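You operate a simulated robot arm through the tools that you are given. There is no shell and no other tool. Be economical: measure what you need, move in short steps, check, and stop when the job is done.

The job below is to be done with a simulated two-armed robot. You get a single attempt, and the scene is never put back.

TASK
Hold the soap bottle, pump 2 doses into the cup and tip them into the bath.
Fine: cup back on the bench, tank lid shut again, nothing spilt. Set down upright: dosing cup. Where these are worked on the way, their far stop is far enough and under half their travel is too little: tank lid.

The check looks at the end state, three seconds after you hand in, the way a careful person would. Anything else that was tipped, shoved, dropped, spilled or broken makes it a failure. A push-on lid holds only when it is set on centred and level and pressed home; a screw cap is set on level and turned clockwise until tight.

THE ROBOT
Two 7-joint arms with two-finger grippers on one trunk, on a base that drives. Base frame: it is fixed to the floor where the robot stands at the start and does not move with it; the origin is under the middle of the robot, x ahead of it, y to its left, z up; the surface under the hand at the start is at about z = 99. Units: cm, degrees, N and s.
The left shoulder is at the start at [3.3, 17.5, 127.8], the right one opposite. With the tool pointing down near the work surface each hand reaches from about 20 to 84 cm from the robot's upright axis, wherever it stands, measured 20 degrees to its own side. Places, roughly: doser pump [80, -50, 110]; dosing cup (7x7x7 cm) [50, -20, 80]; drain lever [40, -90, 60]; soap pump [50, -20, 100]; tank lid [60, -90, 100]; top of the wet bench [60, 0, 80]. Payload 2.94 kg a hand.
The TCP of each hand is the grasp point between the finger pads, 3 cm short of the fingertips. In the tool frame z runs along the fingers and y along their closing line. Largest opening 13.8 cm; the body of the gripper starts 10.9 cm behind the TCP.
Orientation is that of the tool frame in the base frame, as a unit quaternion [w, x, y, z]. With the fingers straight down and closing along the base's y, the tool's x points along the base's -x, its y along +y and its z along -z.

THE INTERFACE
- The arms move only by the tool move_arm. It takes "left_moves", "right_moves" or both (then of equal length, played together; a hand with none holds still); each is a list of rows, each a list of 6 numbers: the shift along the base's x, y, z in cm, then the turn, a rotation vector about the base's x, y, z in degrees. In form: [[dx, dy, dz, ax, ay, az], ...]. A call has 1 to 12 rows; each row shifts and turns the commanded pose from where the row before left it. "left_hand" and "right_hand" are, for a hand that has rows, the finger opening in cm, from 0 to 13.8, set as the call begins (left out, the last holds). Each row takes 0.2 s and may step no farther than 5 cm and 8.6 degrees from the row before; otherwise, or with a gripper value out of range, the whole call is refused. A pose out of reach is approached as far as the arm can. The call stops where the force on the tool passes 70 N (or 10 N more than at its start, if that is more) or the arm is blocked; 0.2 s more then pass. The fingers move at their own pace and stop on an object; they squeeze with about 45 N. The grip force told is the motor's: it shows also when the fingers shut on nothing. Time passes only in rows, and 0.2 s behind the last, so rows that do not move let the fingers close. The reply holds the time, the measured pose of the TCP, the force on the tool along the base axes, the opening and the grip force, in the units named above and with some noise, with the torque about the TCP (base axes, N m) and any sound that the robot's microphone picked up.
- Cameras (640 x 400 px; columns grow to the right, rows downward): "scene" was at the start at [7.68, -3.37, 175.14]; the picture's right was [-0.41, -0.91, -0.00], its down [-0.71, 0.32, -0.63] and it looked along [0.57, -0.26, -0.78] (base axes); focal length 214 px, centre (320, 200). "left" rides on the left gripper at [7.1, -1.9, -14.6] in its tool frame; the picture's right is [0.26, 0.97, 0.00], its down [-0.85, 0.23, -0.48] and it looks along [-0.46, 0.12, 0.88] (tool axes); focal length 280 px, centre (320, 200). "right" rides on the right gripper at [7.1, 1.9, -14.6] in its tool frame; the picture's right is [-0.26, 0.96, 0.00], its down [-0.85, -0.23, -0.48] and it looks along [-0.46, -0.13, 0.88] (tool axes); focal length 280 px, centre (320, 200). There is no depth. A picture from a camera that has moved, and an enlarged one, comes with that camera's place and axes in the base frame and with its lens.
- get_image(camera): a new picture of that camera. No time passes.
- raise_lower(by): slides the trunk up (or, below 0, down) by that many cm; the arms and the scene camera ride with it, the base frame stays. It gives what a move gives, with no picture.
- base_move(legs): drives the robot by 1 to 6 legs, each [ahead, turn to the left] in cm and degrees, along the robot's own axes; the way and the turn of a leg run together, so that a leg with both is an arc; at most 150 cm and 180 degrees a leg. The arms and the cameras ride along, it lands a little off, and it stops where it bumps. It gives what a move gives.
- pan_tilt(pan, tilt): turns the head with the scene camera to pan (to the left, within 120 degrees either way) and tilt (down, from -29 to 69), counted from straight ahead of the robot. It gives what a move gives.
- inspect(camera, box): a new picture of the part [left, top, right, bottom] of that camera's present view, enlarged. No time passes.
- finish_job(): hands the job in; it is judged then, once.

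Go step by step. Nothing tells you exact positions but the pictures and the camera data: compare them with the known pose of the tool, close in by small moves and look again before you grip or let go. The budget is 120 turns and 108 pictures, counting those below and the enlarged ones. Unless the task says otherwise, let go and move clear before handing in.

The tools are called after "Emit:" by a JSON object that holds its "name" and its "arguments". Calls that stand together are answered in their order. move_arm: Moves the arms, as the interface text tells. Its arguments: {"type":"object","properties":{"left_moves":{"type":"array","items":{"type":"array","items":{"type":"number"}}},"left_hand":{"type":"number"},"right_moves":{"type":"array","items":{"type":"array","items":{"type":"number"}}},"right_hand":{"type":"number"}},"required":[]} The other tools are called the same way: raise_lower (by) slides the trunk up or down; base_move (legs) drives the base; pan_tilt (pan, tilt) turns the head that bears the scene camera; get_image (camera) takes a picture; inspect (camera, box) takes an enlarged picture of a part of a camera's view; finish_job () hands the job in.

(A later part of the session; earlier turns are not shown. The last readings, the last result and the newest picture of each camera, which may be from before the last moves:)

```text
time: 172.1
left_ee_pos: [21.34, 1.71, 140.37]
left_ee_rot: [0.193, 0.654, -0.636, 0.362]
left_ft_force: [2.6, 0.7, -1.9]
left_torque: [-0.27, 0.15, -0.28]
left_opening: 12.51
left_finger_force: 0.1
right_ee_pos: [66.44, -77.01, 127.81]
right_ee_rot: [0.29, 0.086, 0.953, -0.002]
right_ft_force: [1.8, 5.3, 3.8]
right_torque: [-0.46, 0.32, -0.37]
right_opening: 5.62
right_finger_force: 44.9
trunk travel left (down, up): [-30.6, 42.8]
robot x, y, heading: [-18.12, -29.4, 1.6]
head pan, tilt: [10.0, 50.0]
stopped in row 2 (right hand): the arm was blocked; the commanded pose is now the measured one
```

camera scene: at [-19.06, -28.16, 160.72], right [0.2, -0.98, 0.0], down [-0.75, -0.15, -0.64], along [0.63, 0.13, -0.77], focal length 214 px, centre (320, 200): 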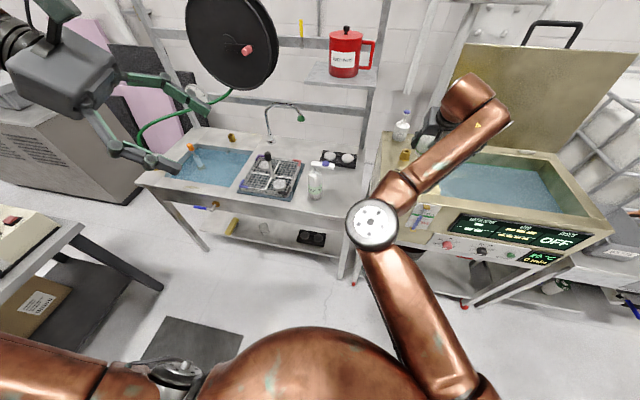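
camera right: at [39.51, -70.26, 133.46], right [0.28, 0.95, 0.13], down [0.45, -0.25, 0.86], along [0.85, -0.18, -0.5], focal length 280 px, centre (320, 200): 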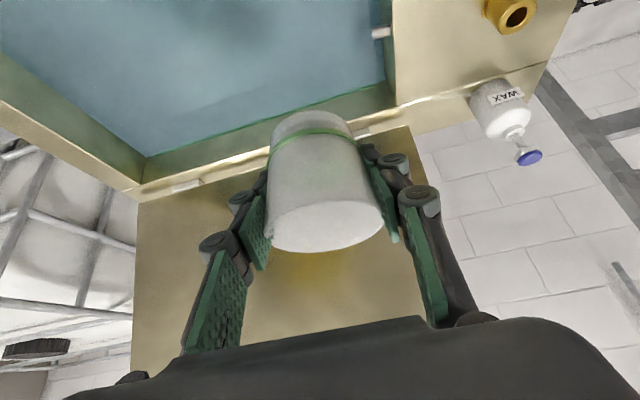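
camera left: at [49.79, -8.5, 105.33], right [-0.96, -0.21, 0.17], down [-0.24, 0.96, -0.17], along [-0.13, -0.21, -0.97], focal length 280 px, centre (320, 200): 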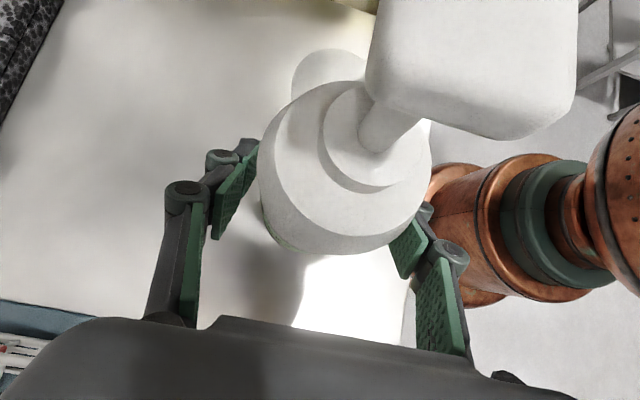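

Emit:
{"name": "move_arm", "arguments": {"right_moves": [[0, 0, 0, 0, 0, 0], [0, 0, 0, 0, 0, 0], [0, 0, 0, 0, 0, 0], [0, 0, 0, 0, 0, 0], [0, 0, 0, 0, 0, 0]], "left_moves": [[0, 0, 0, 0, 0, 0], [0, 0, 0, 0, 0, 0], [0, 0, 0, 0, 0, 0], [0, 0, 0, 0, 0, 0], [0, 0, 0, 0, 0, 0]]}}

Emit:
{"name": "get_image", "arguments": {"camera": "scene"}}

```text
time: 172.7
left_ee_pos: [20.28, 0.89, 140.94]
left_ee_rot: [0.187, 0.652, -0.639, 0.362]
left_ft_force: [1.6, 0.4, -0.7]
left_torque: [-0.06, 0.09, -0.1]
left_opening: 12.5
left_finger_force: 0.0
right_ee_pos: [66.04, -76.96, 126.84]
right_ee_rot: [0.279, 0.079, 0.957, -0.005]
right_ft_force: [-0.4, -0.2, -0.7]
right_torque: [-0.01, 0.05, 0.01]
right_opening: 5.61
right_finger_force: 45.3
trunk travel left (down, up): [-30.6, 42.8]
robot x, y, heading: [-18.0, -29.36, 1.7]
head pan, tilt: [10.0, 50.0]
stopped in row 3 (right hand): the arm was blocked; the commanded pose is now the measured one
```

```text
5 pictures are left
camera scene: at [-2.53, -27.71, 160.65], right [0.2, -0.98, 0.0], down [-0.75, -0.16, -0.64], along [0.63, 0.13, -0.77], focal length 214 px, centre (320, 200)
```

scene: 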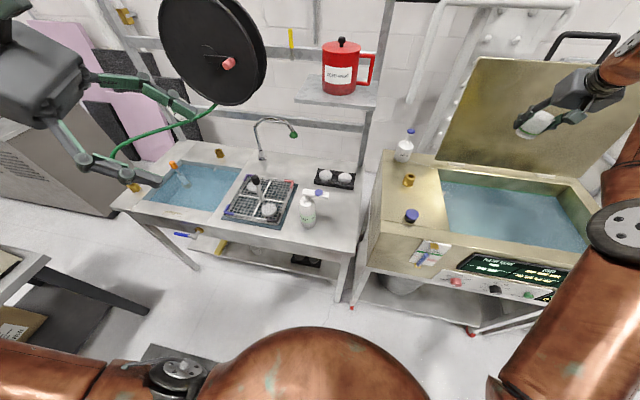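

The elbow has moved to its outward, natural side and the cup is upright over the bath. Now moving it slightly nearer and pitching to pour.

Emit:
{"name": "move_arm", "arguments": {"right_moves": [[-2, -1, 0, 0, 0, 0], [-2, -1, 0, 0, 0, 0], [-2, -1, 0, 0, 0, 0], [0, 0, 0, 0, 0, 0]]}}

Emit:
{"name": "move_arm", "arguments": {"right_moves": [[0, 0, 0, 0, -7, 0], [0, 0, 0, 0, -7, 0], [0, 0, 0, 0, -7, 0], [0, 0, 0, 0, -7, 0], [0, 0, 0, 0, -6, 0], [0, 0, 0, 0, -6, 0], [0, 0, 0, 0, -6, 0], [0, 0, 0, 0, -6, 0], [0, 0, 0, 0, -6, 0], [0, 0, 0, 0, 0, 0]]}}

```text
time: 173.7
left_ee_pos: [19.76, 0.85, 141.11]
left_ee_rot: [0.185, 0.652, -0.639, 0.363]
left_ft_force: [0.0, -0.1, 0.1]
left_torque: [0.04, 0.02, -0.02]
left_opening: 12.51
left_finger_force: 0.2
right_ee_pos: [65.55, -77.28, 127.26]
right_ee_rot: [0.281, 0.08, 0.956, -0.005]
right_ft_force: [-0.4, -0.5, -0.3]
right_torque: [0.0, 0.01, 0.04]
right_opening: 5.62
right_finger_force: 45.3
right hand out of reach, approached as far as the arm can: row 1, 2, 3
trunk travel left (down, up): [-30.6, 42.8]
robot x, y, heading: [-18.11, -29.12, 1.8]
head pan, tilt: [10.0, 50.0]
```

```text
time: 175.9
left_ee_pos: [19.85, 0.82, 141.03]
left_ee_rot: [0.186, 0.651, -0.64, 0.363]
left_ft_force: [0.4, 0.2, -0.1]
left_torque: [0.0, 0.01, 0.03]
left_opening: 12.51
left_finger_force: 0.0
right_ee_pos: [65.52, -77.37, 127.29]
right_ee_rot: [0.282, 0.079, 0.956, -0.005]
right_ft_force: [0.8, -0.5, 0.1]
right_torque: [-0.02, -0.02, 0.03]
right_opening: 5.6
right_finger_force: 45.6
right hand out of reach, approached as far as the arm can: row 1, 2, 3, 4, 5, 6, 7, 8, 9
trunk travel left (down, up): [-30.6, 42.8]
robot x, y, heading: [-18.02, -29.85, 1.5]
head pan, tilt: [10.0, 50.0]
```

The arm is stuck at a joint limit in this direction. I'll probe which small motions free it.

Emit:
{"name": "move_arm", "arguments": {"right_moves": [[0, 0, 2, 0, 0, 0], [0, 0, 0, 0, 0, 5], [0, 0, 0, 0, 0, 5], [0, -2, 0, 0, 0, 0], [0, 0, -2, 0, 0, 0], [-2, 0, 0, 0, 0, 0], [0, 0, 0, 0, 0, 0]]}}

```text
time: 177.5
left_ee_pos: [19.91, 0.85, 140.99]
left_ee_rot: [0.186, 0.652, -0.639, 0.363]
left_ft_force: [1.3, -0.4, 0.1]
left_torque: [0.0, 0.03, -0.04]
left_opening: 12.47
left_finger_force: 0.0
right_ee_pos: [61.77, -79.39, 127.07]
right_ee_rot: [0.281, -0.004, 0.96, 0.02]
right_ft_force: [-0.3, -0.7, -0.6]
right_torque: [0.02, 0.02, 0.05]
right_opening: 5.61
right_finger_force: 45.2
right hand out of reach, approached as far as the arm can: row 1, 2, 3, 4
trunk travel left (down, up): [-30.6, 42.8]
robot x, y, heading: [-18.09, -29.55, 1.4]
head pan, tilt: [10.0, 50.0]
```

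Turning the yaw positive frees it. A bit more yaw, then tip about the matching axis.

Emit:
{"name": "move_arm", "arguments": {"right_moves": [[-1, 0, 0, 0, 0, 6], [-1, 0, 0, 0, 0, 6], [-1, 0, 0, 0, 0, 6], [0, 0, 0, 0, 0, 4], [0, 0, 0, 2.4, -6.6, 0], [0, 0, 0, 2.4, -6.6, 0], [0, 0, 0, 2.4, -6.6, 0], [0, 0, 0, 2.4, -6.6, 0], [0, 0, 0, 2.4, -6.6, 0], [0, 0, 0, 0, 0, 0]]}}

```text
time: 179.7
left_ee_pos: [19.8, 0.87, 141.08]
left_ee_rot: [0.186, 0.652, -0.639, 0.363]
left_ft_force: [0.8, 0.0, 0.0]
left_torque: [-0.01, -0.02, 0.02]
left_opening: 12.51
left_finger_force: 0.0
right_ee_pos: [58.69, -79.33, 127.22]
right_ee_rot: [0.547, -0.172, 0.812, 0.114]
right_ft_force: [0.0, 0.3, -0.8]
right_torque: [0.0, 0.02, -0.03]
right_opening: 5.58
right_finger_force: 45.1
trunk travel left (down, up): [-30.6, 42.8]
robot x, y, heading: [-18.29, -29.5, 1.7]
head pan, tilt: [10.0, 50.0]
```

It works now — the cup is tipped about 36° over the middle of the bath. Continuing to about 100°.

Emit:
{"name": "move_arm", "arguments": {"right_moves": [[0, 0, 0, 2.4, -6.6, 0], [0, 0, 0, 2.4, -6.6, 0], [0, 0, 0, 2.4, -6.6, 0], [0, 0, 0, 2.4, -6.6, 0], [0, 0, 0, 2.4, -6.6, 0], [0, 0, 0, 2.4, -6.6, 0], [0, 0, 0, 2.4, -6.6, 0], [0, 0, 0, 2.4, -6.6, 0], [0, 0, 0, 2.4, -6.6, 0], [0, 0, 0, 0, 0, 0], [0, 0, 0, 0, 0, 0], [0, 0, 0, 0, 0, 0]]}}

Emit:
{"name": "inspect", "arguments": {"camera": "right", "box": [160, 40, 480, 240]}}

```text
time: 182.3
left_ee_pos: [19.82, 0.85, 141.1]
left_ee_rot: [0.185, 0.651, -0.639, 0.364]
left_ft_force: [-0.3, -0.1, -0.1]
left_torque: [0.0, -0.03, -0.04]
left_opening: 12.53
left_finger_force: 0.0
right_ee_pos: [58.78, -79.42, 127.4]
right_ee_rot: [0.837, -0.123, 0.511, 0.152]
right_ft_force: [0.6, -0.3, -0.3]
right_torque: [0.02, -0.01, -0.01]
right_opening: 5.61
right_finger_force: 45.1
right hand out of reach, approached as far as the arm can: row 8, 9
trunk travel left (down, up): [-30.6, 42.8]
robot x, y, heading: [-18.01, -29.54, 1.6]
head pan, tilt: [10.0, 50.0]
```

```text
2.00 times, centred on (320, 140) of right
camera zoom: at [49.14, -81.85, 114.48], right [-0.48, 0.86, 0.18], down [-0.67, -0.49, 0.56], along [0.57, 0.14, 0.81], focal length 561 px, centre (320, 320)
```

zoom: 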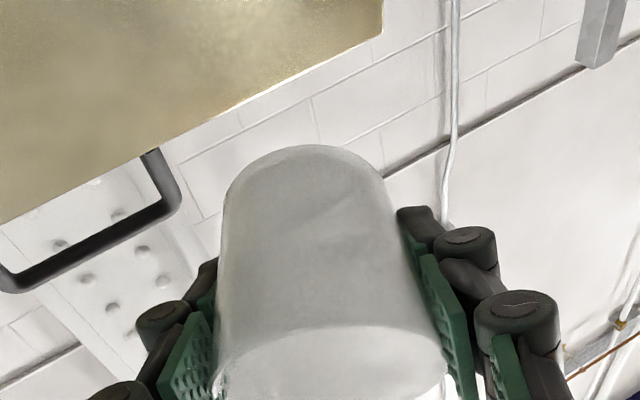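

The cup is empty, nothing stray visible. I rotate it back upright and back the base to its earlier spot in short legs.

Emit:
{"name": "move_arm", "arguments": {"right_moves": [[0, 0, 0, -2.41, 6.63, 0], [0, 0, 0, -2.41, 6.63, 0], [0, 0, 0, -2.41, 6.63, 0], [0, 0, 0, -2.41, 6.63, 0], [0, 0, 0, -2.41, 6.63, 0], [0, 0, 0, -2.41, 6.63, 0], [0, 0, 0, -2.41, 6.63, 0], [0, 0, 0, -2.41, 6.63, 0], [0, 0, 0, -2.41, 6.63, 0], [0, 0, 0, -2.41, 6.63, 0], [0, 0, 0, -2.41, 6.63, 0], [0, 0, 0, -2.41, 6.63, 0]]}}

Emit:
{"name": "base_move", "arguments": {"legs": [[-4, 0], [-4, 0], [-4, 0], [-4, 0]]}}

Emit:
{"name": "move_arm", "arguments": {"right_moves": [[0, 0, 0, 0, 0, 0], [0, 0, 0, 0, 0, 0], [0, 0, 0, 0, 0, 0], [0, 0, 0, 0, 0, 0], [0, 0, 0, 0, 0, 0]], "left_moves": [[0, 0, 0, 0, 0, 0], [0, 0, 0, 0, 0, 0], [0, 0, 0, 0, 0, 0], [0, 0, 0, 0, 0, 0], [0, 0, 0, 0, 0, 0]]}}

```text
time: 184.9
left_ee_pos: [19.79, 0.61, 141.08]
left_ee_rot: [0.185, 0.652, -0.639, 0.364]
left_ft_force: [0.3, -0.7, 0.0]
left_torque: [0.03, -0.01, 0.03]
left_opening: 12.51
left_finger_force: 0.1
right_ee_pos: [58.68, -79.64, 127.12]
right_ee_rot: [0.266, -0.188, 0.943, 0.074]
right_ft_force: [-0.1, 0.4, 0.0]
right_torque: [0.04, -0.02, 0.01]
right_opening: 5.61
right_finger_force: 45.0
trunk travel left (down, up): [-30.6, 42.8]
robot x, y, heading: [-17.89, -29.4, 1.5]
head pan, tilt: [10.0, 50.0]
```

```text
time: 187.2
left_ee_pos: [4.91, 0.26, 140.87]
left_ee_rot: [0.188, 0.654, -0.638, 0.361]
left_ft_force: [0.3, -0.9, -0.3]
left_torque: [0.03, -0.01, 0.03]
left_opening: 12.48
left_finger_force: 0.0
right_ee_pos: [43.67, -79.98, 126.87]
right_ee_rot: [0.263, -0.187, 0.944, 0.074]
right_ft_force: [0.6, -1.1, -1.5]
right_torque: [0.06, -0.04, 0.02]
right_opening: 5.59
right_finger_force: 44.8
trunk travel left (down, up): [-30.6, 42.8]
robot x, y, heading: [-33.98, -29.66, 1.4]
head pan, tilt: [10.0, 50.0]
```

```text
time: 188.4
left_ee_pos: [3.25, 0.32, 141.12]
left_ee_rot: [0.184, 0.652, -0.639, 0.364]
left_ft_force: [-0.5, 0.2, -0.5]
left_torque: [0.02, -0.06, 0.02]
left_opening: 12.5
left_finger_force: 0.1
right_ee_pos: [42.16, -79.97, 127.72]
right_ee_rot: [0.269, -0.187, 0.942, 0.073]
right_ft_force: [-0.3, -0.1, 0.1]
right_torque: [-0.04, 0.0, -0.01]
right_opening: 5.6
right_finger_force: 45.3
trunk travel left (down, up): [-30.6, 42.8]
robot x, y, heading: [-34.34, -30.0, 1.4]
head pan, tilt: [10.0, 50.0]
```

Upright and calm. Carrying the cup back over the deck to the bench side, restoring the pickup orientation.

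Emit:
{"name": "move_arm", "arguments": {"right_moves": [[0, 4.17, -0.8, -0.17, -0.13, 3.06], [0, 4.17, -0.8, -0.17, -0.13, 3.06], [0, 4.17, -0.8, -0.17, -0.13, 3.06], [0, 4.17, -0.8, -0.17, -0.13, 3.06], [0, 4.17, -0.8, -0.17, -0.13, 3.06], [0, 4.17, -0.8, -0.17, -0.13, 3.06], [0, 4.17, -0.8, -0.17, -0.13, 3.06], [0, 4.17, -0.8, -0.17, -0.13, 3.06], [0, 4.17, -0.8, -0.17, -0.13, 3.06], [0, 4.17, -0.8, -0.17, -0.13, 3.06], [0, 4.17, -0.8, -0.17, -0.13, 3.06], [0, 3.4, -0.8, -0.17, -0.13, 3.06]]}}

Emit:
{"name": "move_arm", "arguments": {"right_moves": [[0, 0, -3, 0, 0, 0], [0, 0, -4, 0, 0, 0], [0, 0, -4, 0, 0, 0], [0, 0, -2.4, 0, 0, 0], [0, 0, 0, 0, 0, 0]]}}

```text
time: 191.0
left_ee_pos: [3.3, 0.49, 141.25]
left_ee_rot: [0.185, 0.652, -0.639, 0.364]
left_ft_force: [0.2, -0.2, -0.8]
left_torque: [-0.02, 0.0, 0.02]
left_opening: 12.49
left_finger_force: 0.2
right_ee_pos: [42.28, -30.53, 117.94]
right_ee_rot: [0.241, -0.48, 0.833, 0.134]
right_ft_force: [0.2, 0.1, -0.1]
right_torque: [-0.01, -0.02, 0.0]
right_opening: 5.6
right_finger_force: 44.7
trunk travel left (down, up): [-30.6, 42.8]
robot x, y, heading: [-33.86, -30.01, 1.9]
head pan, tilt: [10.0, 50.0]
```

```text
time: 192.2
left_ee_pos: [3.29, 0.37, 141.12]
left_ee_rot: [0.185, 0.651, -0.639, 0.364]
left_ft_force: [0.7, 0.2, -0.1]
left_torque: [0.01, -0.01, 0.0]
left_opening: 12.49
left_finger_force: 0.1
right_ee_pos: [42.36, -30.67, 104.63]
right_ee_rot: [0.24, -0.48, 0.833, 0.134]
right_ft_force: [0.5, 0.4, 0.2]
right_torque: [-0.03, 0.01, 0.02]
right_opening: 5.6
right_finger_force: 44.8
trunk travel left (down, up): [-30.6, 42.8]
robot x, y, heading: [-33.82, -29.78, 1.5]
head pan, tilt: [10.0, 50.0]
```

Lowering along the same tilt line to a clear bench spot at about (47.5, −22.5).

Emit:
{"name": "move_arm", "arguments": {"right_moves": [[-0.9, -1.8, 0, 0, 0, 0], [1.23, 2.05, -3.8, 0, 0, 0], [1.23, 2.05, -3.8, 0, 0, 0], [1.23, 2.05, -3.8, 0, 0, 0], [1.23, 2.05, -3.8, 0, 0, 0], [0.6, 1.0, -1.7, 0, 0, 0], [0.4, 0.6, -1.0, 0, 0, 0], [0, 0, 0, 0, 0, 0]]}}

Emit:
{"name": "get_image", "arguments": {"camera": "right"}}

```text
time: 194.0
left_ee_pos: [3.33, 0.45, 141.11]
left_ee_rot: [0.185, 0.652, -0.639, 0.364]
left_ft_force: [0.3, 0.1, 0.2]
left_torque: [-0.01, -0.01, -0.01]
left_opening: 12.52
left_finger_force: 0.0
right_ee_pos: [47.12, -22.67, 86.71]
right_ee_rot: [0.24, -0.48, 0.833, 0.134]
right_ft_force: [-0.2, -0.4, -0.7]
right_torque: [0.0, 0.01, -0.03]
right_opening: 5.61
right_finger_force: 45.1
trunk travel left (down, up): [-30.6, 42.8]
robot x, y, heading: [-34.09, -29.73, 1.7]
head pan, tilt: [10.0, 50.0]
```

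```text
3 pictures are left
camera right: at [38.39, -33.4, 95.28], right [-0.72, 0.68, 0.13], down [0.43, 0.29, 0.86], along [0.54, 0.68, -0.5], focal length 280 px, centre (320, 200)
```

right: 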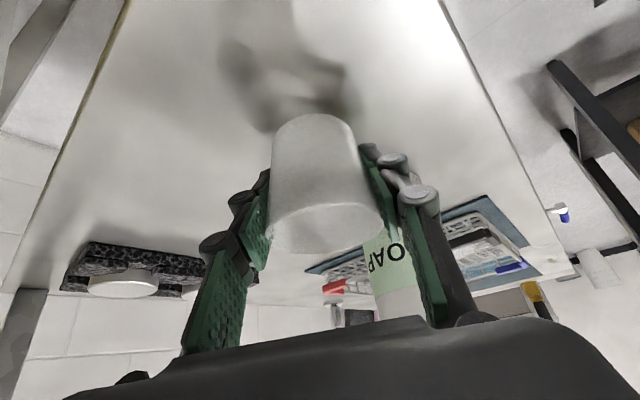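

Upright and empty. Setting it down the last centimetre in small steps.

Emit:
{"name": "move_arm", "arguments": {"right_moves": [[0, 0, -0.4, 0, 0, 0], [0, 0, -0.3, 0, 0, 0], [0, 0, -0.3, 0, 0, 0], [0, 0, 0, 0, 0, 0]]}}

```text
time: 195.0
left_ee_pos: [3.3, 0.44, 141.23]
left_ee_rot: [0.184, 0.652, -0.64, 0.363]
left_ft_force: [0.7, 0.2, -0.8]
left_torque: [-0.01, 0.0, 0.0]
left_opening: 12.51
left_finger_force: 0.1
right_ee_pos: [47.22, -22.61, 85.51]
right_ee_rot: [0.24, -0.481, 0.832, 0.134]
right_ft_force: [-0.1, 0.8, 2.0]
right_torque: [0.01, -0.02, 0.03]
right_opening: 5.59
right_finger_force: 45.0
trunk travel left (down, up): [-30.6, 42.8]
robot x, y, heading: [-33.81, -29.42, 1.6]
head pan, tilt: [10.0, 50.0]
```

Touching down. A hair lower, open, then back away along the approach line.

Emit:
{"name": "move_arm", "arguments": {"right_moves": [[0, 0, -0.15, 0, 0, 0], [0, 0, 0, 0, 0, 0]]}}

Emit:
{"name": "move_arm", "arguments": {"right_moves": [[0, 0, 0, 0, 0, 0], [0, 0, 0, 0, 0, 0], [0, 0, 0, 0, 0, 0], [0, 0, 0, 0, 0, 0], [0, 0, 0, 0, 0, 0]], "right_hand": 10.5}}

Emit:
{"name": "move_arm", "arguments": {"right_moves": [[-0.55, -0.9, 1.7, 0, 0, 0], [-0.82, -1.36, 2.5, 0, 0, 0], [-1.23, -2.05, 3.8, 0, 0, 0], [-1.23, -2.05, 3.8, 0, 0, 0], [-1.23, -2.05, 3.8, 0, 0, 0], [-1, -1, 4, 0, 0, 0], [0, 0, 4, 0, 0, 0], [0, 0, 4, 0, 0, 0], [0, 0, 0, 0, 0, 0]]}}

Emit:
{"name": "get_image", "arguments": {"camera": "right"}}

```text
time: 195.6
left_ee_pos: [3.41, 0.36, 141.21]
left_ee_rot: [0.185, 0.651, -0.639, 0.365]
left_ft_force: [0.1, 0.1, 0.6]
left_torque: [-0.01, -0.03, 0.01]
left_opening: 12.48
left_finger_force: 0.0
right_ee_pos: [47.16, -22.68, 85.54]
right_ee_rot: [0.242, -0.48, 0.832, 0.135]
right_ft_force: [-0.3, 0.1, 4.5]
right_torque: [0.02, -0.1, 0.02]
right_opening: 5.58
right_finger_force: 45.5
trunk travel left (down, up): [-30.6, 42.8]
robot x, y, heading: [-33.59, -29.77, 1.7]
head pan, tilt: [10.0, 50.0]
```

```text
time: 196.8
left_ee_pos: [3.32, 0.49, 141.2]
left_ee_rot: [0.185, 0.652, -0.639, 0.364]
left_ft_force: [0.4, 0.1, -0.5]
left_torque: [0.03, -0.01, 0.0]
left_opening: 12.5
left_finger_force: 0.1
right_ee_pos: [47.08, -22.68, 85.43]
right_ee_rot: [0.241, -0.48, 0.833, 0.134]
right_ft_force: [0.1, 0.8, -0.3]
right_torque: [-0.01, 0.01, -0.01]
right_opening: 10.51
right_finger_force: 0.0
trunk travel left (down, up): [-30.6, 42.8]
robot x, y, heading: [-34.3, -30.25, 1.6]
head pan, tilt: [10.0, 50.0]
```

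```text
time: 198.8
left_ee_pos: [3.32, 0.27, 141.06]
left_ee_rot: [0.186, 0.651, -0.639, 0.364]
left_ft_force: [0.0, 0.4, 0.0]
left_torque: [-0.06, 0.0, 0.0]
left_opening: 12.49
left_finger_force: 0.0
right_ee_pos: [41.25, -32.15, 113.2]
right_ee_rot: [0.24, -0.48, 0.833, 0.135]
right_ft_force: [0.5, -0.6, -0.3]
right_torque: [0.0, 0.02, 0.01]
right_opening: 10.5
right_finger_force: 0.2
trunk travel left (down, up): [-30.6, 42.8]
robot x, y, heading: [-34.16, -29.65, 1.4]
head pan, tilt: [10.0, 50.0]
```

```text
2 pictures are left
camera right: at [32.56, -42.9, 121.78], right [-0.72, 0.68, 0.13], down [0.43, 0.29, 0.85], along [0.54, 0.67, -0.5], focal length 280 px, centre (320, 200)
```

right: 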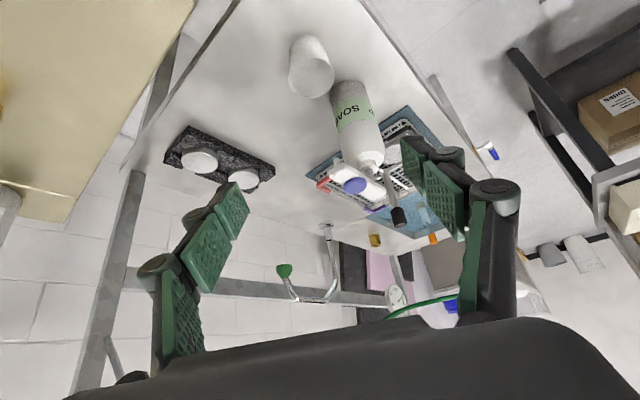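

The cup stands upright on the bench, bottle undisturbed. Now the lid: I'll bring the right arm back to its high side posture, raise the trunk to the original height, and drive forward in short legs.

Emit:
{"name": "move_arm", "arguments": {"right_moves": [[-2, -3.6, 2.6, -2.03, 1.74, -1.6], [-2, -3.8, 2.2, -2.03, 1.74, -1.6], [-2, -4, 1.8, -2.03, 1.74, -1.6], [-2, -4, 1.8, -2.03, 1.74, -1.6], [-2, -4, 1.8, -2.03, 1.74, -1.6], [-2, -4, 1.8, -2.03, 1.74, -1.6], [-2, -4, 1.8, -2.03, 1.74, -1.6], [-2, -4, 1.8, -2.03, 1.74, -1.6], [-2, -4, 1.8, -2.03, 1.74, -1.6], [-2, -4, 1.8, -2.03, 1.74, -1.6], [-2, -4, 1.8, -2.03, 1.74, -1.6], [-2, -4, 1.8, -2.03, 1.74, -1.6]], "right_hand": 5}}

Emit:
{"name": "raise_lower", "arguments": {"by": 14.4}}

Emit:
{"name": "base_move", "arguments": {"legs": [[4, 0], [4, 0], [4, 0], [4, 0], [4, 0], [4, 0]]}}

Emit:
{"name": "move_arm", "arguments": {"right_moves": [[0, 0, 0, 0, 0, 0], [0, 0, 0, 0, 0, 0], [0, 0, 0, 0, 0, 0], [0, 0, 0, 0, 0, 0], [0, 0, 0, 0, 0, 0]], "left_moves": [[0, 0, 0, 0, 0, 0], [0, 0, 0, 0, 0, 0], [0, 0, 0, 0, 0, 0], [0, 0, 0, 0, 0, 0], [0, 0, 0, 0, 0, 0]]}}

```text
time: 201.4
left_ee_pos: [3.14, 0.18, 141.23]
left_ee_rot: [0.183, 0.652, -0.64, 0.364]
left_ft_force: [-1.3, -0.2, -0.2]
left_torque: [0.05, -0.03, 0.06]
left_opening: 12.51
left_finger_force: 0.1
right_ee_pos: [17.14, -79.68, 135.81]
right_ee_rot: [0.0, -0.344, 0.939, 0.0]
right_ft_force: [0.0, -0.6, -0.1]
right_torque: [0.05, -0.02, 0.0]
right_opening: 4.99
right_finger_force: 0.0
trunk travel left (down, up): [-30.6, 42.8]
robot x, y, heading: [-33.92, -29.68, 1.4]
head pan, tilt: [10.0, 50.0]
```

```text
time: 203.1
left_ee_pos: [3.39, 0.22, 155.53]
left_ee_rot: [0.186, 0.652, -0.639, 0.364]
left_ft_force: [0.3, 0.2, 0.5]
left_torque: [-0.02, -0.01, -0.02]
left_opening: 12.51
left_finger_force: 0.0
right_ee_pos: [17.25, -79.54, 150.24]
right_ee_rot: [0.0, -0.344, 0.939, 0.001]
right_ft_force: [-0.6, -0.6, -0.2]
right_torque: [0.0, 0.0, 0.01]
right_opening: 5.0
right_finger_force: 0.0
trunk travel left (down, up): [-45.0, 28.4]
robot x, y, heading: [-33.79, -29.74, 1.5]
head pan, tilt: [10.0, 50.0]
```

```text
time: 206.4
left_ee_pos: [26.71, 1.05, 155.77]
left_ee_rot: [0.183, 0.651, -0.639, 0.366]
left_ft_force: [-0.3, -0.7, -0.2]
left_torque: [-0.09, -0.02, 0.0]
left_opening: 12.5
left_finger_force: 0.0
right_ee_pos: [40.61, -78.77, 150.52]
right_ee_rot: [0.002, -0.344, 0.939, -0.001]
right_ft_force: [0.3, 0.2, 0.3]
right_torque: [-0.08, 0.01, 0.0]
right_opening: 5.0
right_finger_force: 0.0
trunk travel left (down, up): [-45.0, 28.4]
robot x, y, heading: [-9.71, -29.74, 1.6]
head pan, tilt: [10.0, 50.0]
```

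```text
time: 207.6
left_ee_pos: [26.4, 0.99, 155.91]
left_ee_rot: [0.183, 0.65, -0.64, 0.367]
left_ft_force: [-0.8, 0.7, 0.2]
left_torque: [0.01, -0.06, 0.06]
left_opening: 12.49
left_finger_force: 0.0
right_ee_pos: [40.31, -78.91, 150.68]
right_ee_rot: [0.004, -0.343, 0.939, -0.002]
right_ft_force: [-0.6, 0.4, -0.6]
right_torque: [0.02, -0.04, 0.04]
right_opening: 4.99
right_finger_force: 0.1
trunk travel left (down, up): [-45.0, 28.4]
robot x, y, heading: [-10.03, -28.81, 1.5]
head pan, tilt: [10.0, 50.0]
```

Base is at x≈−10. I'll turn the hand to point forward at the height of the raised arch's left leg (expected near x≈85.5, y≈−80.4, z≈140).

Emit:
{"name": "move_arm", "arguments": {"right_moves": [[0.5, 0, 0, 0, 0, -8], [0.5, 0, 0, 0, 0, -8], [0.5, 0, 0, 0, 0, -8], [0.5, 0, 0, 0, 0, -8], [0.5, 0, 0, 0, 0, -8], [0.5, -0.2, -1.2, 0, -8.3, 0], [0.5, -0.2, -1.2, 0, -8.3, 0], [0.5, -0.2, -1.2, 0, -8.3, 0], [0.5, -0.2, -1.2, 0, -8.3, 0], [0.5, -0.2, -1.2, 0, -8.3, 0], [0.5, -0.2, -1.2, 0, -8.3, 0], [0.5, -0.2, -1.2, 0, -8.3, 0]], "right_hand": 6}}

Emit:
{"name": "move_arm", "arguments": {"right_moves": [[1, 0, -0.6, 0, -8.3, 0], [2, 0, -0.6, 0, -8.3, 0], [2, 0, 0, 0, 0, 0], [2, 0, 0, 0, 0, 0], [2, 0, 0, 0, 0, 0], [2, 0, 0, 0, 0, 0], [0, 0, 0, 0, 0, 0]]}}

Emit:
{"name": "base_move", "arguments": {"legs": [[4, 0], [4, 0]]}}

Emit:
{"name": "move_arm", "arguments": {"right_moves": [[0, 0, 0, 0, 0, 0], [0, 0, 0, 0, 0, 0], [0, 0, 0, 0, 0, 0], [0, 0, 0, 0, 0, 0]], "left_moves": [[0, 0, 0, 0, 0, 0], [0, 0, 0, 0, 0, 0], [0, 0, 0, 0, 0, 0], [0, 0, 0, 0, 0, 0]]}}

```text
time: 210.2
left_ee_pos: [26.69, 0.94, 155.7]
left_ee_rot: [0.184, 0.65, -0.64, 0.366]
left_ft_force: [0.0, -0.5, -0.4]
left_torque: [0.03, 0.03, 0.02]
left_opening: 12.49
left_finger_force: 0.1
right_ee_pos: [46.61, -80.33, 142.23]
right_ee_rot: [0.488, -0.001, 0.873, -0.002]
right_ft_force: [0.2, -0.2, -0.3]
right_torque: [-0.01, -0.01, 0.04]
right_opening: 5.99
right_finger_force: 0.1
trunk travel left (down, up): [-45.0, 28.4]
robot x, y, heading: [-10.09, -29.08, 1.5]
head pan, tilt: [10.0, 50.0]
```

```text
time: 211.8
left_ee_pos: [26.68, 0.98, 155.83]
left_ee_rot: [0.184, 0.65, -0.641, 0.365]
left_ft_force: [0.3, -1.1, 1.1]
left_torque: [-0.02, -0.02, 0.01]
left_opening: 12.49
left_finger_force: 0.0
right_ee_pos: [57.57, -80.29, 141.06]
right_ee_rot: [0.609, -0.001, 0.793, -0.002]
right_ft_force: [0.0, 0.2, -0.5]
right_torque: [0.0, -0.02, 0.0]
right_opening: 6.01
right_finger_force: 0.0
trunk travel left (down, up): [-45.0, 28.4]
robot x, y, heading: [-9.83, -29.42, 1.7]
head pan, tilt: [10.0, 50.0]
```

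```text
time: 213.2
left_ee_pos: [34.91, 1.31, 155.73]
left_ee_rot: [0.184, 0.65, -0.64, 0.365]
left_ft_force: [0.6, 0.9, 0.1]
left_torque: [0.01, 0.05, -0.03]
left_opening: 12.51
left_finger_force: 0.0
right_ee_pos: [65.85, -79.77, 141.2]
right_ee_rot: [0.61, -0.001, 0.792, -0.002]
right_ft_force: [0.7, 0.4, 0.8]
right_torque: [0.02, 0.02, -0.01]
right_opening: 6.01
right_finger_force: 0.0
trunk travel left (down, up): [-45.0, 28.4]
robot x, y, heading: [-1.8, -28.97, 1.5]
head pan, tilt: [10.0, 50.0]
```

```text
time: 214.2
left_ee_pos: [30.56, 1.12, 156.73]
left_ee_rot: [0.172, 0.645, -0.643, 0.375]
left_ft_force: [-2.0, -1.2, 0.7]
left_torque: [0.06, -0.11, 0.12]
left_opening: 12.5
left_finger_force: 0.2
right_ee_pos: [61.78, -80.23, 142.91]
right_ee_rot: [0.622, 0.0, 0.783, -0.003]
right_ft_force: [-1.6, -0.7, 1.9]
right_torque: [0.0, 0.1, -0.01]
right_opening: 6.0
right_finger_force: 0.1
trunk travel left (down, up): [-45.0, 28.4]
robot x, y, heading: [-2.02, -28.85, 1.6]
head pan, tilt: [10.0, 50.0]
```

Emit:
{"name": "move_arm", "arguments": {"right_moves": [[0, 0, 0, 0, 0, 0], [0, 0, 0, 0, 0, 0], [0, 0, 0, 0, 0, 0], [0, 0, 0, 0, 0, 0], [0, 0, 0, 0, 0, 0]]}}

Emit:
{"name": "get_image", "arguments": {"camera": "right"}}

```text
time: 215.3
left_ee_pos: [32.35, 1.11, 156.18]
left_ee_rot: [0.176, 0.648, -0.642, 0.371]
left_ft_force: [0.3, 0.7, 0.3]
left_torque: [0.02, 0.03, -0.03]
left_opening: 12.51
left_finger_force: 0.1
right_ee_pos: [63.24, -80.04, 141.99]
right_ee_rot: [0.617, 0.0, 0.787, -0.002]
right_ft_force: [-0.1, -0.3, 0.1]
right_torque: [0.0, 0.01, -0.02]
right_opening: 6.02
right_finger_force: 0.0
trunk travel left (down, up): [-45.0, 28.4]
robot x, y, heading: [-2.27, -28.91, 1.8]
head pan, tilt: [10.0, 50.0]
```

```text
1 pictures are left
camera right: at [47.4, -78.02, 138.67], right [0.06, 0.97, 0.25], down [-0.26, -0.23, 0.94], along [0.96, -0.13, 0.24], focal length 280 px, centre (320, 200)
```

right: 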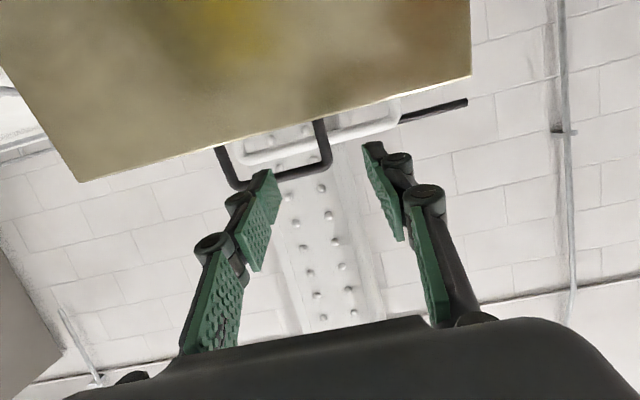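

The leg is measured at (85.8, −80.5, 140.3), matching my model. I level the fingers and advance to straddle it.

Emit:
{"name": "move_arm", "arguments": {"right_moves": [[3.6, -0.1, -0.3, 0, -4, 0], [3.6, -0.1, -0.3, 0, -4, 0], [3.6, -0.1, -0.3, 0, -4, 0], [3.6, -0.1, -0.3, 0, 0, 0], [3.6, -0.1, -0.3, 0, 0, 0], [2.5, 0, 0, 0, 0, 0], [2.0, 0, 0, 0, 0, 0], [0, 0, 0, 0, 0, 0]]}}

```text
time: 217.2
left_ee_pos: [32.07, 1.25, 156.24]
left_ee_rot: [0.177, 0.647, -0.642, 0.372]
left_ft_force: [0.0, 0.1, 0.1]
left_torque: [0.02, -0.01, 0.01]
left_opening: 12.5
left_finger_force: 0.1
right_ee_pos: [85.49, -80.58, 140.75]
right_ee_rot: [0.696, 0.001, 0.718, -0.003]
right_ft_force: [0.0, 0.0, -0.7]
right_torque: [-0.01, -0.01, 0.03]
right_opening: 6.01
right_finger_force: 0.0
trunk travel left (down, up): [-45.0, 28.4]
robot x, y, heading: [-1.83, -29.38, 1.7]
head pan, tilt: [10.0, 50.0]
```

Reached. Closing on the leg.

Emit:
{"name": "move_arm", "arguments": {"right_moves": [[0, 0, 0, 0, 0, 0], [0, 0, 0, 0, 0, 0], [0, 0, 0, 0, 0, 0], [0, 0, 0, 0, 0, 0], [0, 0, 0, 0, 0, 0]], "right_hand": 0.5}}

```text
time: 218.3
left_ee_pos: [32.21, 1.12, 156.12]
left_ee_rot: [0.177, 0.647, -0.642, 0.371]
left_ft_force: [-0.1, 0.8, 0.5]
left_torque: [0.0, 0.03, 0.01]
left_opening: 12.52
left_finger_force: 0.0
right_ee_pos: [85.47, -80.86, 140.6]
right_ee_rot: [0.696, 0.002, 0.718, -0.002]
right_ft_force: [2.2, -7.2, 4.8]
right_torque: [0.97, -0.01, -0.21]
right_opening: 1.49
right_finger_force: 41.4
trunk travel left (down, up): [-45.0, 28.4]
robot x, y, heading: [-1.89, -29.0, 1.5]
head pan, tilt: [10.0, 50.0]
```

Gripped. I'll swing the lid forward along its arc, pitching the hand down gradually.

Emit:
{"name": "move_arm", "arguments": {"right_moves": [[-1.75, 0, 0.25, 0, 1, 0], [-1.8, 0, 0.15, 0, 1, 0], [-1.8, 0, 0.1, 0, 1.5, 0], [-1.8, 0, 0, 0, 1.5, 0], [-1.85, 0, -0.05, 0, 1.7, 0], [-1.85, 0, -0.15, 0, 1.7, 0], [-1.8, 0, -0.25, 0, 1.7, 0], [-1.8, 0, -0.35, 0, 1.7, 0], [-1.8, 0, -0.4, 0, 1.7, 0], [-1.8, 0, -0.4, 0, 1.7, 0], [-1.75, 0, -0.55, 0, 1.7, 0], [-1.75, 0, -0.65, 0, 1.7, 0]]}}

```text
time: 220.9
left_ee_pos: [32.01, 1.13, 156.16]
left_ee_rot: [0.177, 0.647, -0.642, 0.371]
left_ft_force: [0.0, -0.2, 0.6]
left_torque: [-0.05, -0.02, 0.03]
left_opening: 12.51
left_finger_force: 0.1
right_ee_pos: [63.87, -80.77, 138.28]
right_ee_rot: [0.571, 0.0, 0.821, -0.003]
right_ft_force: [-0.9, -5.0, 9.4]
right_torque: [1.03, -1.2, 0.2]
right_opening: 1.53
right_finger_force: 41.6
trunk travel left (down, up): [-45.0, 28.4]
robot x, y, heading: [-2.01, -28.86, 1.7]
head pan, tilt: [10.0, 50.0]
```

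The hand must now rotate together with the lid (so the bar doesn't meet the inner finger). Continuing down the arc with that.

Emit:
{"name": "move_arm", "arguments": {"right_moves": [[-1.7, 0, -0.7, 0, -2.5, 0], [-1.7, 0, -0.8, 0, -2.5, 0], [-1.6, 0, -0.8, 0, -2.5, 0], [-1.6, 0, -0.9, 0, -2.5, 0], [-1.5, 0, -1.0, 0, -2.5, 0], [-1.5, 0, -1.0, 0, -2.5, 0], [-1.45, 0, -1.1, 0, -2.5, 0], [-1.45, 0, -1.2, 0, -2.5, 0], [-1.4, 0, -1.25, 0, -2.5, 0], [-1.3, 0, -1.35, 0, -2.5, 0], [-1.2, 0, -1.35, 0, -2.5, 0], [-1.2, 0, -1.35, 0, -2.5, 0]]}}

```text
time: 223.6
left_ee_pos: [31.8, 0.94, 156.43]
left_ee_rot: [0.174, 0.647, -0.642, 0.372]
left_ft_force: [-1.0, -1.2, -0.1]
left_torque: [0.07, -0.08, 0.12]
left_opening: 12.49
left_finger_force: 0.0
right_ee_pos: [46.29, -80.69, 125.73]
right_ee_rot: [0.764, 0.0, 0.645, 0.003]
right_ft_force: [5.5, 0.3, -6.0]
right_torque: [0.93, 0.1, 1.21]
right_opening: 1.51
right_finger_force: 40.9
right hand out of reach, approached as far as the arm can: row 11
trunk travel left (down, up): [-45.0, 28.4]
robot x, y, heading: [-1.66, -29.34, 2.0]
head pan, tilt: [10.0, 50.0]
```

Near the folding limit. I open slightly so the bar simply rests on the inner finger (scoop support), then back the base in small steps while feeding the hand forward.

Emit:
{"name": "move_arm", "arguments": {"right_moves": [[0, 0, 0, 0, 0, 0], [0, 0, 0, 0, 0, 0], [0, 0, 0, 0, 0, 0]], "right_hand": 3.5}}

Emit:
{"name": "move_arm", "arguments": {"right_moves": [[0.5, 0, 0, 0, 0, 0], [0, 0, 0, 0, 0, 0]]}}

Emit:
{"name": "base_move", "arguments": {"legs": [[-3, 0]]}}

Emit:
{"name": "move_arm", "arguments": {"right_moves": [[0, 0, 0, 0, 0, 0], [0, 0, 0, 0, 0, 0], [0, 0, 0, 0, 0, 0]]}}

```text
time: 224.3
left_ee_pos: [32.09, 1.19, 156.23]
left_ee_rot: [0.175, 0.648, -0.641, 0.371]
left_ft_force: [0.0, -0.4, 0.9]
left_torque: [0.04, -0.03, -0.01]
left_opening: 12.5
left_finger_force: 0.1
right_ee_pos: [46.17, -80.96, 125.81]
right_ee_rot: [0.764, 0.0, 0.646, -0.002]
right_ft_force: [0.5, -0.1, 0.0]
right_torque: [-0.02, -0.01, 0.02]
right_opening: 3.53
right_finger_force: 0.0
trunk travel left (down, up): [-45.0, 28.4]
robot x, y, heading: [-2.09, -29.19, 1.6]
head pan, tilt: [10.0, 50.0]
```

```text
time: 224.9
left_ee_pos: [32.16, 1.06, 156.3]
left_ee_rot: [0.177, 0.647, -0.643, 0.371]
left_ft_force: [1.0, -0.6, -0.3]
left_torque: [0.01, 0.02, 0.01]
left_opening: 12.53
left_finger_force: 0.0
right_ee_pos: [46.65, -80.92, 125.75]
right_ee_rot: [0.764, 0.0, 0.645, -0.001]
right_ft_force: [0.7, -0.8, 0.1]
right_torque: [-0.01, -0.02, -0.01]
right_opening: 3.49
right_finger_force: 0.1
trunk travel left (down, up): [-45.0, 28.4]
robot x, y, heading: [-1.72, -29.05, 1.9]
head pan, tilt: [10.0, 50.0]
```

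```text
time: 225.8
left_ee_pos: [29.1, 1.08, 156.3]
left_ee_rot: [0.178, 0.646, -0.642, 0.372]
left_ft_force: [-2.0, -0.7, 0.1]
left_torque: [0.02, -0.06, 0.08]
left_opening: 12.52
left_finger_force: 0.0
right_ee_pos: [43.58, -80.96, 125.8]
right_ee_rot: [0.764, 0.001, 0.645, -0.003]
right_ft_force: [-0.7, -1.2, 0.4]
right_torque: [0.0, 0.02, 0.01]
right_opening: 3.49
right_finger_force: 0.1
trunk travel left (down, up): [-45.0, 28.4]
robot x, y, heading: [-4.79, -29.03, 1.7]
head pan, tilt: [10.0, 50.0]
```

```text
time: 226.6
left_ee_pos: [29.33, 1.0, 156.15]
left_ee_rot: [0.178, 0.647, -0.641, 0.371]
left_ft_force: [0.2, 0.8, -0.9]
left_torque: [-0.01, 0.01, -0.02]
left_opening: 12.51
left_finger_force: 0.1
right_ee_pos: [43.77, -80.98, 125.79]
right_ee_rot: [0.763, 0.001, 0.646, -0.002]
right_ft_force: [0.5, 0.2, -0.5]
right_torque: [0.01, 0.0, 0.02]
right_opening: 3.52
right_finger_force: 0.1
trunk travel left (down, up): [-45.0, 28.4]
robot x, y, heading: [-4.61, -29.08, 1.8]
head pan, tilt: [10.0, 50.0]
```

Stable. Two more rounds of feeding the hand forward and backing the base.

Emit:
{"name": "move_arm", "arguments": {"right_moves": [[1.4, 0, 0, 0, 0, 0], [1.4, 0, 0, 0, 0, 0], [0, 0, 0, 0, 0, 0]]}}

Emit:
{"name": "base_move", "arguments": {"legs": [[-3, 0]]}}

Emit:
{"name": "move_arm", "arguments": {"right_moves": [[0, 0, 0, 0, 0, 0], [0, 0, 0, 0, 0, 0], [1.4, 0, 0, 0, 0, 0], [1.4, 0, 0, 0, 0, 0], [0, 0, 0, 0, 0, 0]]}}

Emit:
{"name": "base_move", "arguments": {"legs": [[-3, 0]]}}

Emit:
{"name": "move_arm", "arguments": {"right_moves": [[0, 0, 0, 0, 0, 0], [0, 0, 0, 0, 0, 0], [1.4, 0, 0, 0, 0, 0], [1.4, 0, 0, 0, 0, 0], [0, 0, 0, 0, 0, 0]]}}

Emit:
{"name": "base_move", "arguments": {"legs": [[-3, 0]]}}

Emit:
{"name": "move_arm", "arguments": {"right_moves": [[0, 0, 0, 0, 0, 0], [0, 0, 0, 0, 0, 0], [0, 0, 0, 0, 0, 0]]}}

```text
time: 227.4
left_ee_pos: [29.23, 1.07, 156.23]
left_ee_rot: [0.177, 0.647, -0.642, 0.372]
left_ft_force: [-0.6, 1.2, 0.1]
left_torque: [-0.03, -0.01, 0.01]
left_opening: 12.48
left_finger_force: 0.0
right_ee_pos: [46.59, -80.77, 125.79]
right_ee_rot: [0.764, 0.001, 0.645, -0.003]
right_ft_force: [-0.7, -0.6, -0.4]
right_torque: [-0.02, 0.04, -0.05]
right_opening: 3.5
right_finger_force: 0.1
trunk travel left (down, up): [-45.0, 28.4]
robot x, y, heading: [-4.81, -28.91, 1.7]
head pan, tilt: [10.0, 50.0]
```

```text
time: 228.2
left_ee_pos: [26.06, 1.16, 156.25]
left_ee_rot: [0.177, 0.647, -0.642, 0.372]
left_ft_force: [-0.5, 0.2, -0.1]
left_torque: [0.04, -0.05, 0.06]
left_opening: 12.46
left_finger_force: 0.0
right_ee_pos: [43.47, -81.02, 125.72]
right_ee_rot: [0.765, 0.001, 0.644, -0.002]
right_ft_force: [-0.2, -0.2, -0.6]
right_torque: [0.0, 0.03, -0.02]
right_opening: 3.52
right_finger_force: 0.0
trunk travel left (down, up): [-45.0, 28.4]
robot x, y, heading: [-8.22, -29.54, 1.9]
head pan, tilt: [10.0, 50.0]
```

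```text
time: 229.4
left_ee_pos: [26.31, 0.99, 156.22]
left_ee_rot: [0.177, 0.647, -0.642, 0.372]
left_ft_force: [0.4, 0.4, 0.3]
left_torque: [0.02, -0.03, 0.02]
left_opening: 12.5
left_finger_force: 0.1
right_ee_pos: [45.3, -81.35, 125.76]
right_ee_rot: [0.764, 0.0, 0.645, -0.002]
right_ft_force: [0.0, 0.0, 0.3]
right_torque: [-0.02, 0.0, 0.02]
right_opening: 3.52
right_finger_force: 0.1
right hand out of reach, approached as far as the arm can: row 4
trunk travel left (down, up): [-45.0, 28.4]
robot x, y, heading: [-7.7, -29.44, 1.7]
head pan, tilt: [10.0, 50.0]
```

```text
time: 230.2
left_ee_pos: [23.2, 0.78, 156.24]
left_ee_rot: [0.177, 0.647, -0.642, 0.372]
left_ft_force: [-0.1, -0.1, 0.0]
left_torque: [-0.01, -0.05, 0.02]
left_opening: 12.49
left_finger_force: 0.1
right_ee_pos: [42.16, -81.27, 125.7]
right_ee_rot: [0.764, -0.001, 0.645, -0.001]
right_ft_force: [0.9, 0.4, 0.1]
right_torque: [-0.04, 0.01, 0.0]
right_opening: 3.5
right_finger_force: 0.1
trunk travel left (down, up): [-45.0, 28.4]
robot x, y, heading: [-10.9, -29.09, 1.8]
head pan, tilt: [10.0, 50.0]
```

```text
time: 231.4
left_ee_pos: [23.27, 0.92, 156.18]
left_ee_rot: [0.178, 0.646, -0.643, 0.371]
left_ft_force: [0.5, -0.7, 0.2]
left_torque: [0.0, 0.01, 0.01]
left_opening: 12.53
left_finger_force: 0.0
right_ee_pos: [42.82, -82.06, 125.65]
right_ee_rot: [0.764, -0.001, 0.645, -0.001]
right_ft_force: [-0.9, 0.7, -0.4]
right_torque: [-0.02, 0.01, 0.11]
right_opening: 3.59
right_finger_force: 0.7
right hand out of reach, approached as far as the arm can: row 3, 4
trunk travel left (down, up): [-45.0, 28.4]
robot x, y, heading: [-11.06, -29.47, 1.6]
head pan, tilt: [10.0, 50.0]
```

```text
time: 232.3
left_ee_pos: [20.24, 0.74, 156.19]
left_ee_rot: [0.177, 0.647, -0.642, 0.372]
left_ft_force: [-0.9, -1.3, 0.6]
left_torque: [0.0, -0.05, 0.04]
left_opening: 12.5
left_finger_force: 0.1
right_ee_pos: [39.75, -82.23, 125.64]
right_ee_rot: [0.764, 0.0, 0.645, -0.002]
right_ft_force: [-1.2, -0.6, 0.2]
right_torque: [-0.02, -0.02, 0.0]
right_opening: 3.52
right_finger_force: 0.1
trunk travel left (down, up): [-45.0, 28.4]
robot x, y, heading: [-13.94, -29.33, 1.7]
head pan, tilt: [10.0, 50.0]
```

```text
time: 233.1
left_ee_pos: [20.41, 0.67, 156.1]
left_ee_rot: [0.177, 0.648, -0.641, 0.372]
left_ft_force: [0.2, 0.3, -0.4]
left_torque: [-0.05, 0.03, -0.03]
left_opening: 12.48
left_finger_force: 0.1
right_ee_pos: [39.85, -82.37, 125.53]
right_ee_rot: [0.764, -0.001, 0.645, -0.001]
right_ft_force: [0.5, 0.8, -0.4]
right_torque: [0.03, 0.0, 0.05]
right_opening: 3.51
right_finger_force: 0.1
trunk travel left (down, up): [-45.0, 28.4]
robot x, y, heading: [-14.02, -29.35, 1.6]
head pan, tilt: [10.0, 50.0]
```

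I need to know where the lid is now; I use the last picture on the scene view, which also shows the bench.

Emit:
{"name": "get_image", "arguments": {"camera": "scene"}}

```text
0 pictures are left
camera scene: at [-5.42, -27.92, 175.21], right [0.2, -0.98, 0.0], down [-0.75, -0.16, -0.64], along [0.63, 0.13, -0.77], focal length 214 px, centre (320, 200)
```

scene: 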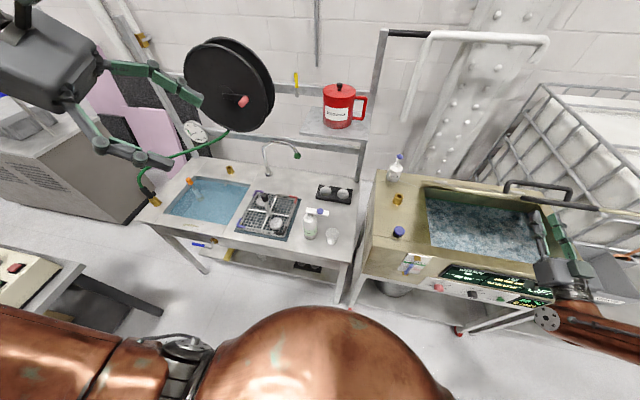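

The bench is in order and the bath shows the soap; the lid sits edge-on at about 40°, holding itself. I'll withdraw the fingers, go above, and press the lid down from its top near the front edge.

Emit:
{"name": "move_arm", "arguments": {"right_moves": [[-3, 0, 0, 0, 0, 0], [-3, 0, 0, 0, 0, 0], [-3, 0, 0, 0, 0, 0], [-3, 0, 0, 0, 0, 0], [0, 0, 3, 0, 8, 0], [0, 0.5, 4, 0, 8, 0], [0, 1.5, 4, 0, 8, 0], [0, 1.5, 4, 0, 8, 0], [0, 1.5, 4, 0, 8, 0], [0, 1.5, 2, 0, 8, 0], [0, 1.5, 0, 0, 8, 0], [0, 1.5, 0, 0, 8, 0]], "right_hand": 0}}

```text
time: 235.7
left_ee_pos: [20.43, 0.85, 156.19]
left_ee_rot: [0.177, 0.648, -0.641, 0.372]
left_ft_force: [-0.2, -0.4, 0.8]
left_torque: [-0.03, 0.04, -0.02]
left_opening: 12.54
left_finger_force: 0.0
right_ee_pos: [29.33, -75.51, 145.99]
right_ee_rot: [0.304, -0.001, 0.953, -0.002]
right_ft_force: [-0.2, -0.2, 0.3]
right_torque: [0.04, 0.03, -0.02]
right_opening: 0.02
right_finger_force: 28.2
right hand out of reach, approached as far as the arm can: row 4, 5, 6
trunk travel left (down, up): [-45.0, 28.4]
robot x, y, heading: [-13.7, -29.14, 2.0]
head pan, tilt: [10.0, 50.0]
```

Emit:
{"name": "move_arm", "arguments": {"right_moves": [[4, 0.7, 0, 0, 0, 0], [4, 0.7, 0, 0, 0, 0], [4, 0.7, 0, 0, 0, 0], [4, 0.7, 0, 0, 0, 0], [4, 0.7, 0, 0, 0, 0], [0, 0, -3, 0, 0, 0], [0, 0, -3, 0, 0, 0], [0, 0, -3, 0, 0, 0], [0, 0, -3, 0, 0, 0], [0, 0, -2, 0, 0, 0], [0, 0, 0, 0, 0, 0]]}}

```text
time: 238.1
left_ee_pos: [20.28, 0.78, 156.25]
left_ee_rot: [0.177, 0.647, -0.642, 0.372]
left_ft_force: [-0.1, 0.2, 0.2]
left_torque: [0.0, 0.0, 0.03]
left_opening: 12.51
left_finger_force: 0.1
right_ee_pos: [49.06, -72.1, 132.07]
right_ee_rot: [0.305, -0.001, 0.952, -0.001]
right_ft_force: [-0.5, -0.2, -1.3]
right_torque: [-0.02, -0.02, -0.01]
right_opening: 0.05
right_finger_force: 28.5
trunk travel left (down, up): [-45.0, 28.4]
robot x, y, heading: [-13.81, -29.41, 1.7]
head pan, tilt: [10.0, 50.0]
```

Emit:
{"name": "move_arm", "arguments": {"right_moves": [[0, 0, -2.6, 0, 0, 0], [0, 0, -2.6, 0, 0, 0], [0, 0, -2.6, 0, 0, 0], [-1.1, 0, -1.6, 0, 0, 0], [-1.1, 0, -1.6, 0, 0, 0], [-1.1, 0, -1.6, 0, 0, 0], [-0.9, 0, -1.9, 0, 0, 0], [-0.9, 0, -1.9, 0, 0, 0], [-0.9, 0, -1.9, 0, 0, 0], [-0.6, 0, -2, 0, 0, 0], [-0.6, 0, -2, 0, 0, 0], [-0.6, 0, -2, 0, 0, 0]]}}

```text
time: 239.0
left_ee_pos: [19.22, 1.41, 156.27]
left_ee_rot: [0.176, 0.644, -0.643, 0.375]
left_ft_force: [0.0, 0.4, -1.6]
left_torque: [-0.09, 0.03, -0.03]
left_opening: 12.47
left_finger_force: 0.1
right_ee_pos: [47.26, -71.96, 124.96]
right_ee_rot: [0.317, 0.004, 0.949, -0.007]
right_ft_force: [-45.2, 9.4, 33.9]
right_torque: [0.37, 1.02, -0.03]
right_opening: 0.62
right_finger_force: 27.9
trunk travel left (down, up): [-45.0, 28.4]
robot x, y, heading: [-13.84, -29.45, 1.6]
head pan, tilt: [10.0, 50.0]
stopped in row 4 (right hand): the force on the tool passed its limit at 77 N (the readings are from after the stop); the commanded pose is now the measured one
```

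The tip met the lid's front edge end-on, confirming the lid at ~38°. I'll lift, move inward to push on the top surface, and follow its arc.

Emit:
{"name": "move_arm", "arguments": {"right_moves": [[-0.8, 0, 0.8, 0, 0, 0], [0, 0, 4, 0, 0, 0], [0, 0, 4, 0, 0, 0], [3.5, 0, 0, 0, 0, 0], [3.6, 0, 0, 0, 0, 0], [1.5, 0, -2, 0, 0, 0], [0, 0, -2, 0, 0, 0], [0, 0, -2, 0, 0, 0], [0, 0, -1, 0, 0, 0], [0, 0, -1, 0, 0, 0]]}}

```text
time: 241.2
left_ee_pos: [20.25, 0.79, 156.19]
left_ee_rot: [0.177, 0.646, -0.643, 0.372]
left_ft_force: [-0.4, -0.3, 0.8]
left_torque: [0.01, 0.02, 0.02]
left_opening: 12.51
left_finger_force: 0.1
right_ee_pos: [55.99, -72.47, 124.49]
right_ee_rot: [0.309, 0.003, 0.951, -0.004]
right_ft_force: [0.2, 0.7, 0.1]
right_torque: [0.05, -0.01, 0.01]
right_opening: 0.0
right_finger_force: 28.3
trunk travel left (down, up): [-45.0, 28.4]
robot x, y, heading: [-13.97, -29.37, 1.5]
head pan, tilt: [10.0, 50.0]
```

Emit:
{"name": "move_arm", "arguments": {"right_moves": [[-0.6, 0, -1.8, 0, 0, 0], [-0.6, 0, -1.8, 0, 0, 0], [-0.9, 0, -1.3, 0, 0, 0], [-0.9, 0, -1.3, 0, 0, 0], [-0.9, 0, -1.3, 0, 0, 0], [-0.75, 0, -1.55, 0, 0, 0], [-0.75, 0, -1.55, 0, 0, 0], [-0.75, 0, -1.55, 0, 0, 0], [-0.45, 0, -1.7, 0, 0, 0], [-0.45, 0, -1.7, 0, 0, 0], [-0.45, 0, -1.7, 0, 0, 0], [0, 0, 0, 0, 0, 0]]}}

```text
time: 243.8
left_ee_pos: [20.24, 0.77, 156.27]
left_ee_rot: [0.177, 0.646, -0.642, 0.373]
left_ft_force: [-0.7, 0.1, -0.1]
left_torque: [0.01, -0.01, 0.04]
left_opening: 12.49
left_finger_force: 0.0
right_ee_pos: [48.51, -72.4, 107.45]
right_ee_rot: [0.31, 0.003, 0.951, -0.005]
right_ft_force: [-0.3, -0.5, 0.6]
right_torque: [0.0, 0.0, -0.03]
right_opening: 0.0
right_finger_force: 28.5
trunk travel left (down, up): [-45.0, 28.4]
robot x, y, heading: [-14.02, -29.34, 1.4]
head pan, tilt: [10.0, 50.0]
```

No resistance: the lid is moving down with the finger. Continuing gently to the closed position.

Emit:
{"name": "move_arm", "arguments": {"right_moves": [[-0.2, 0, -1.2, 0, 0, 0], [-0.2, 0, -1.2, 0, 0, 0], [0, 0, -1, 0, 0, 0], [0, 0, -1, 0, 0, 0], [0, 0, -0.6, 0, 0, 0], [0, 0, -0.6, 0, 0, 0], [0, 0, -0.6, 0, 0, 0], [0, 0, 0, 0, 0, 0]]}}

```text
time: 245.5
left_ee_pos: [20.18, 1.0, 156.06]
left_ee_rot: [0.177, 0.646, -0.643, 0.372]
left_ft_force: [0.7, -1.0, 0.1]
left_torque: [0.05, 0.07, -0.07]
left_opening: 12.51
left_finger_force: 0.0
right_ee_pos: [48.97, -72.71, 103.16]
right_ee_rot: [0.329, 0.001, 0.944, -0.012]
right_ft_force: [-10.7, 6.2, 30.4]
right_torque: [0.31, 0.2, 0.14]
right_opening: 0.0
right_finger_force: 28.5
trunk travel left (down, up): [-45.0, 28.4]
robot x, y, heading: [-14.12, -29.31, 1.3]
head pan, tilt: [10.0, 50.0]
stopped in row 8 (right hand): the force on the tool passed its limit at 71 N (the readings are from after the stop); the commanded pose is now the measured one
```

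Solid resistance at z≈100 — consistent with the lid shut. I'll verify by touching nearer the front edge: equal height means it's level.

Emit:
{"name": "move_arm", "arguments": {"right_moves": [[0, 0, 1.5, 0, 0, 0], [0, 0, 1.5, 0, 0, 0], [-3.5, 0, 0, 0, 0, 0], [-3.5, 0, 0, 0, 0, 0], [0, 0, -1, 0, 0, 0], [0, 0, -0.6, 0, 0, 0], [0, 0, -0.4, 0, 0, 0], [0, 0, -0.4, 0, 0, 0], [0, 0, -0.4, 0, 0, 0], [0, 0, -0.4, 0, 0, 0]]}}

```text
time: 247.7
left_ee_pos: [19.89, 1.0, 156.33]
left_ee_rot: [0.177, 0.646, -0.643, 0.373]
left_ft_force: [0.5, 0.2, -0.9]
left_torque: [-0.03, 0.04, 0.0]
left_opening: 12.48
left_finger_force: 0.2
right_ee_pos: [41.66, -72.6, 103.15]
right_ee_rot: [0.33, 0.001, 0.944, -0.014]
right_ft_force: [-2.3, -1.0, 39.4]
right_torque: [0.01, -0.22, 0.2]
right_opening: 0.59
right_finger_force: 29.1
trunk travel left (down, up): [-45.0, 28.4]
robot x, y, heading: [-14.08, -29.25, 1.4]
head pan, tilt: [10.0, 50.0]
```

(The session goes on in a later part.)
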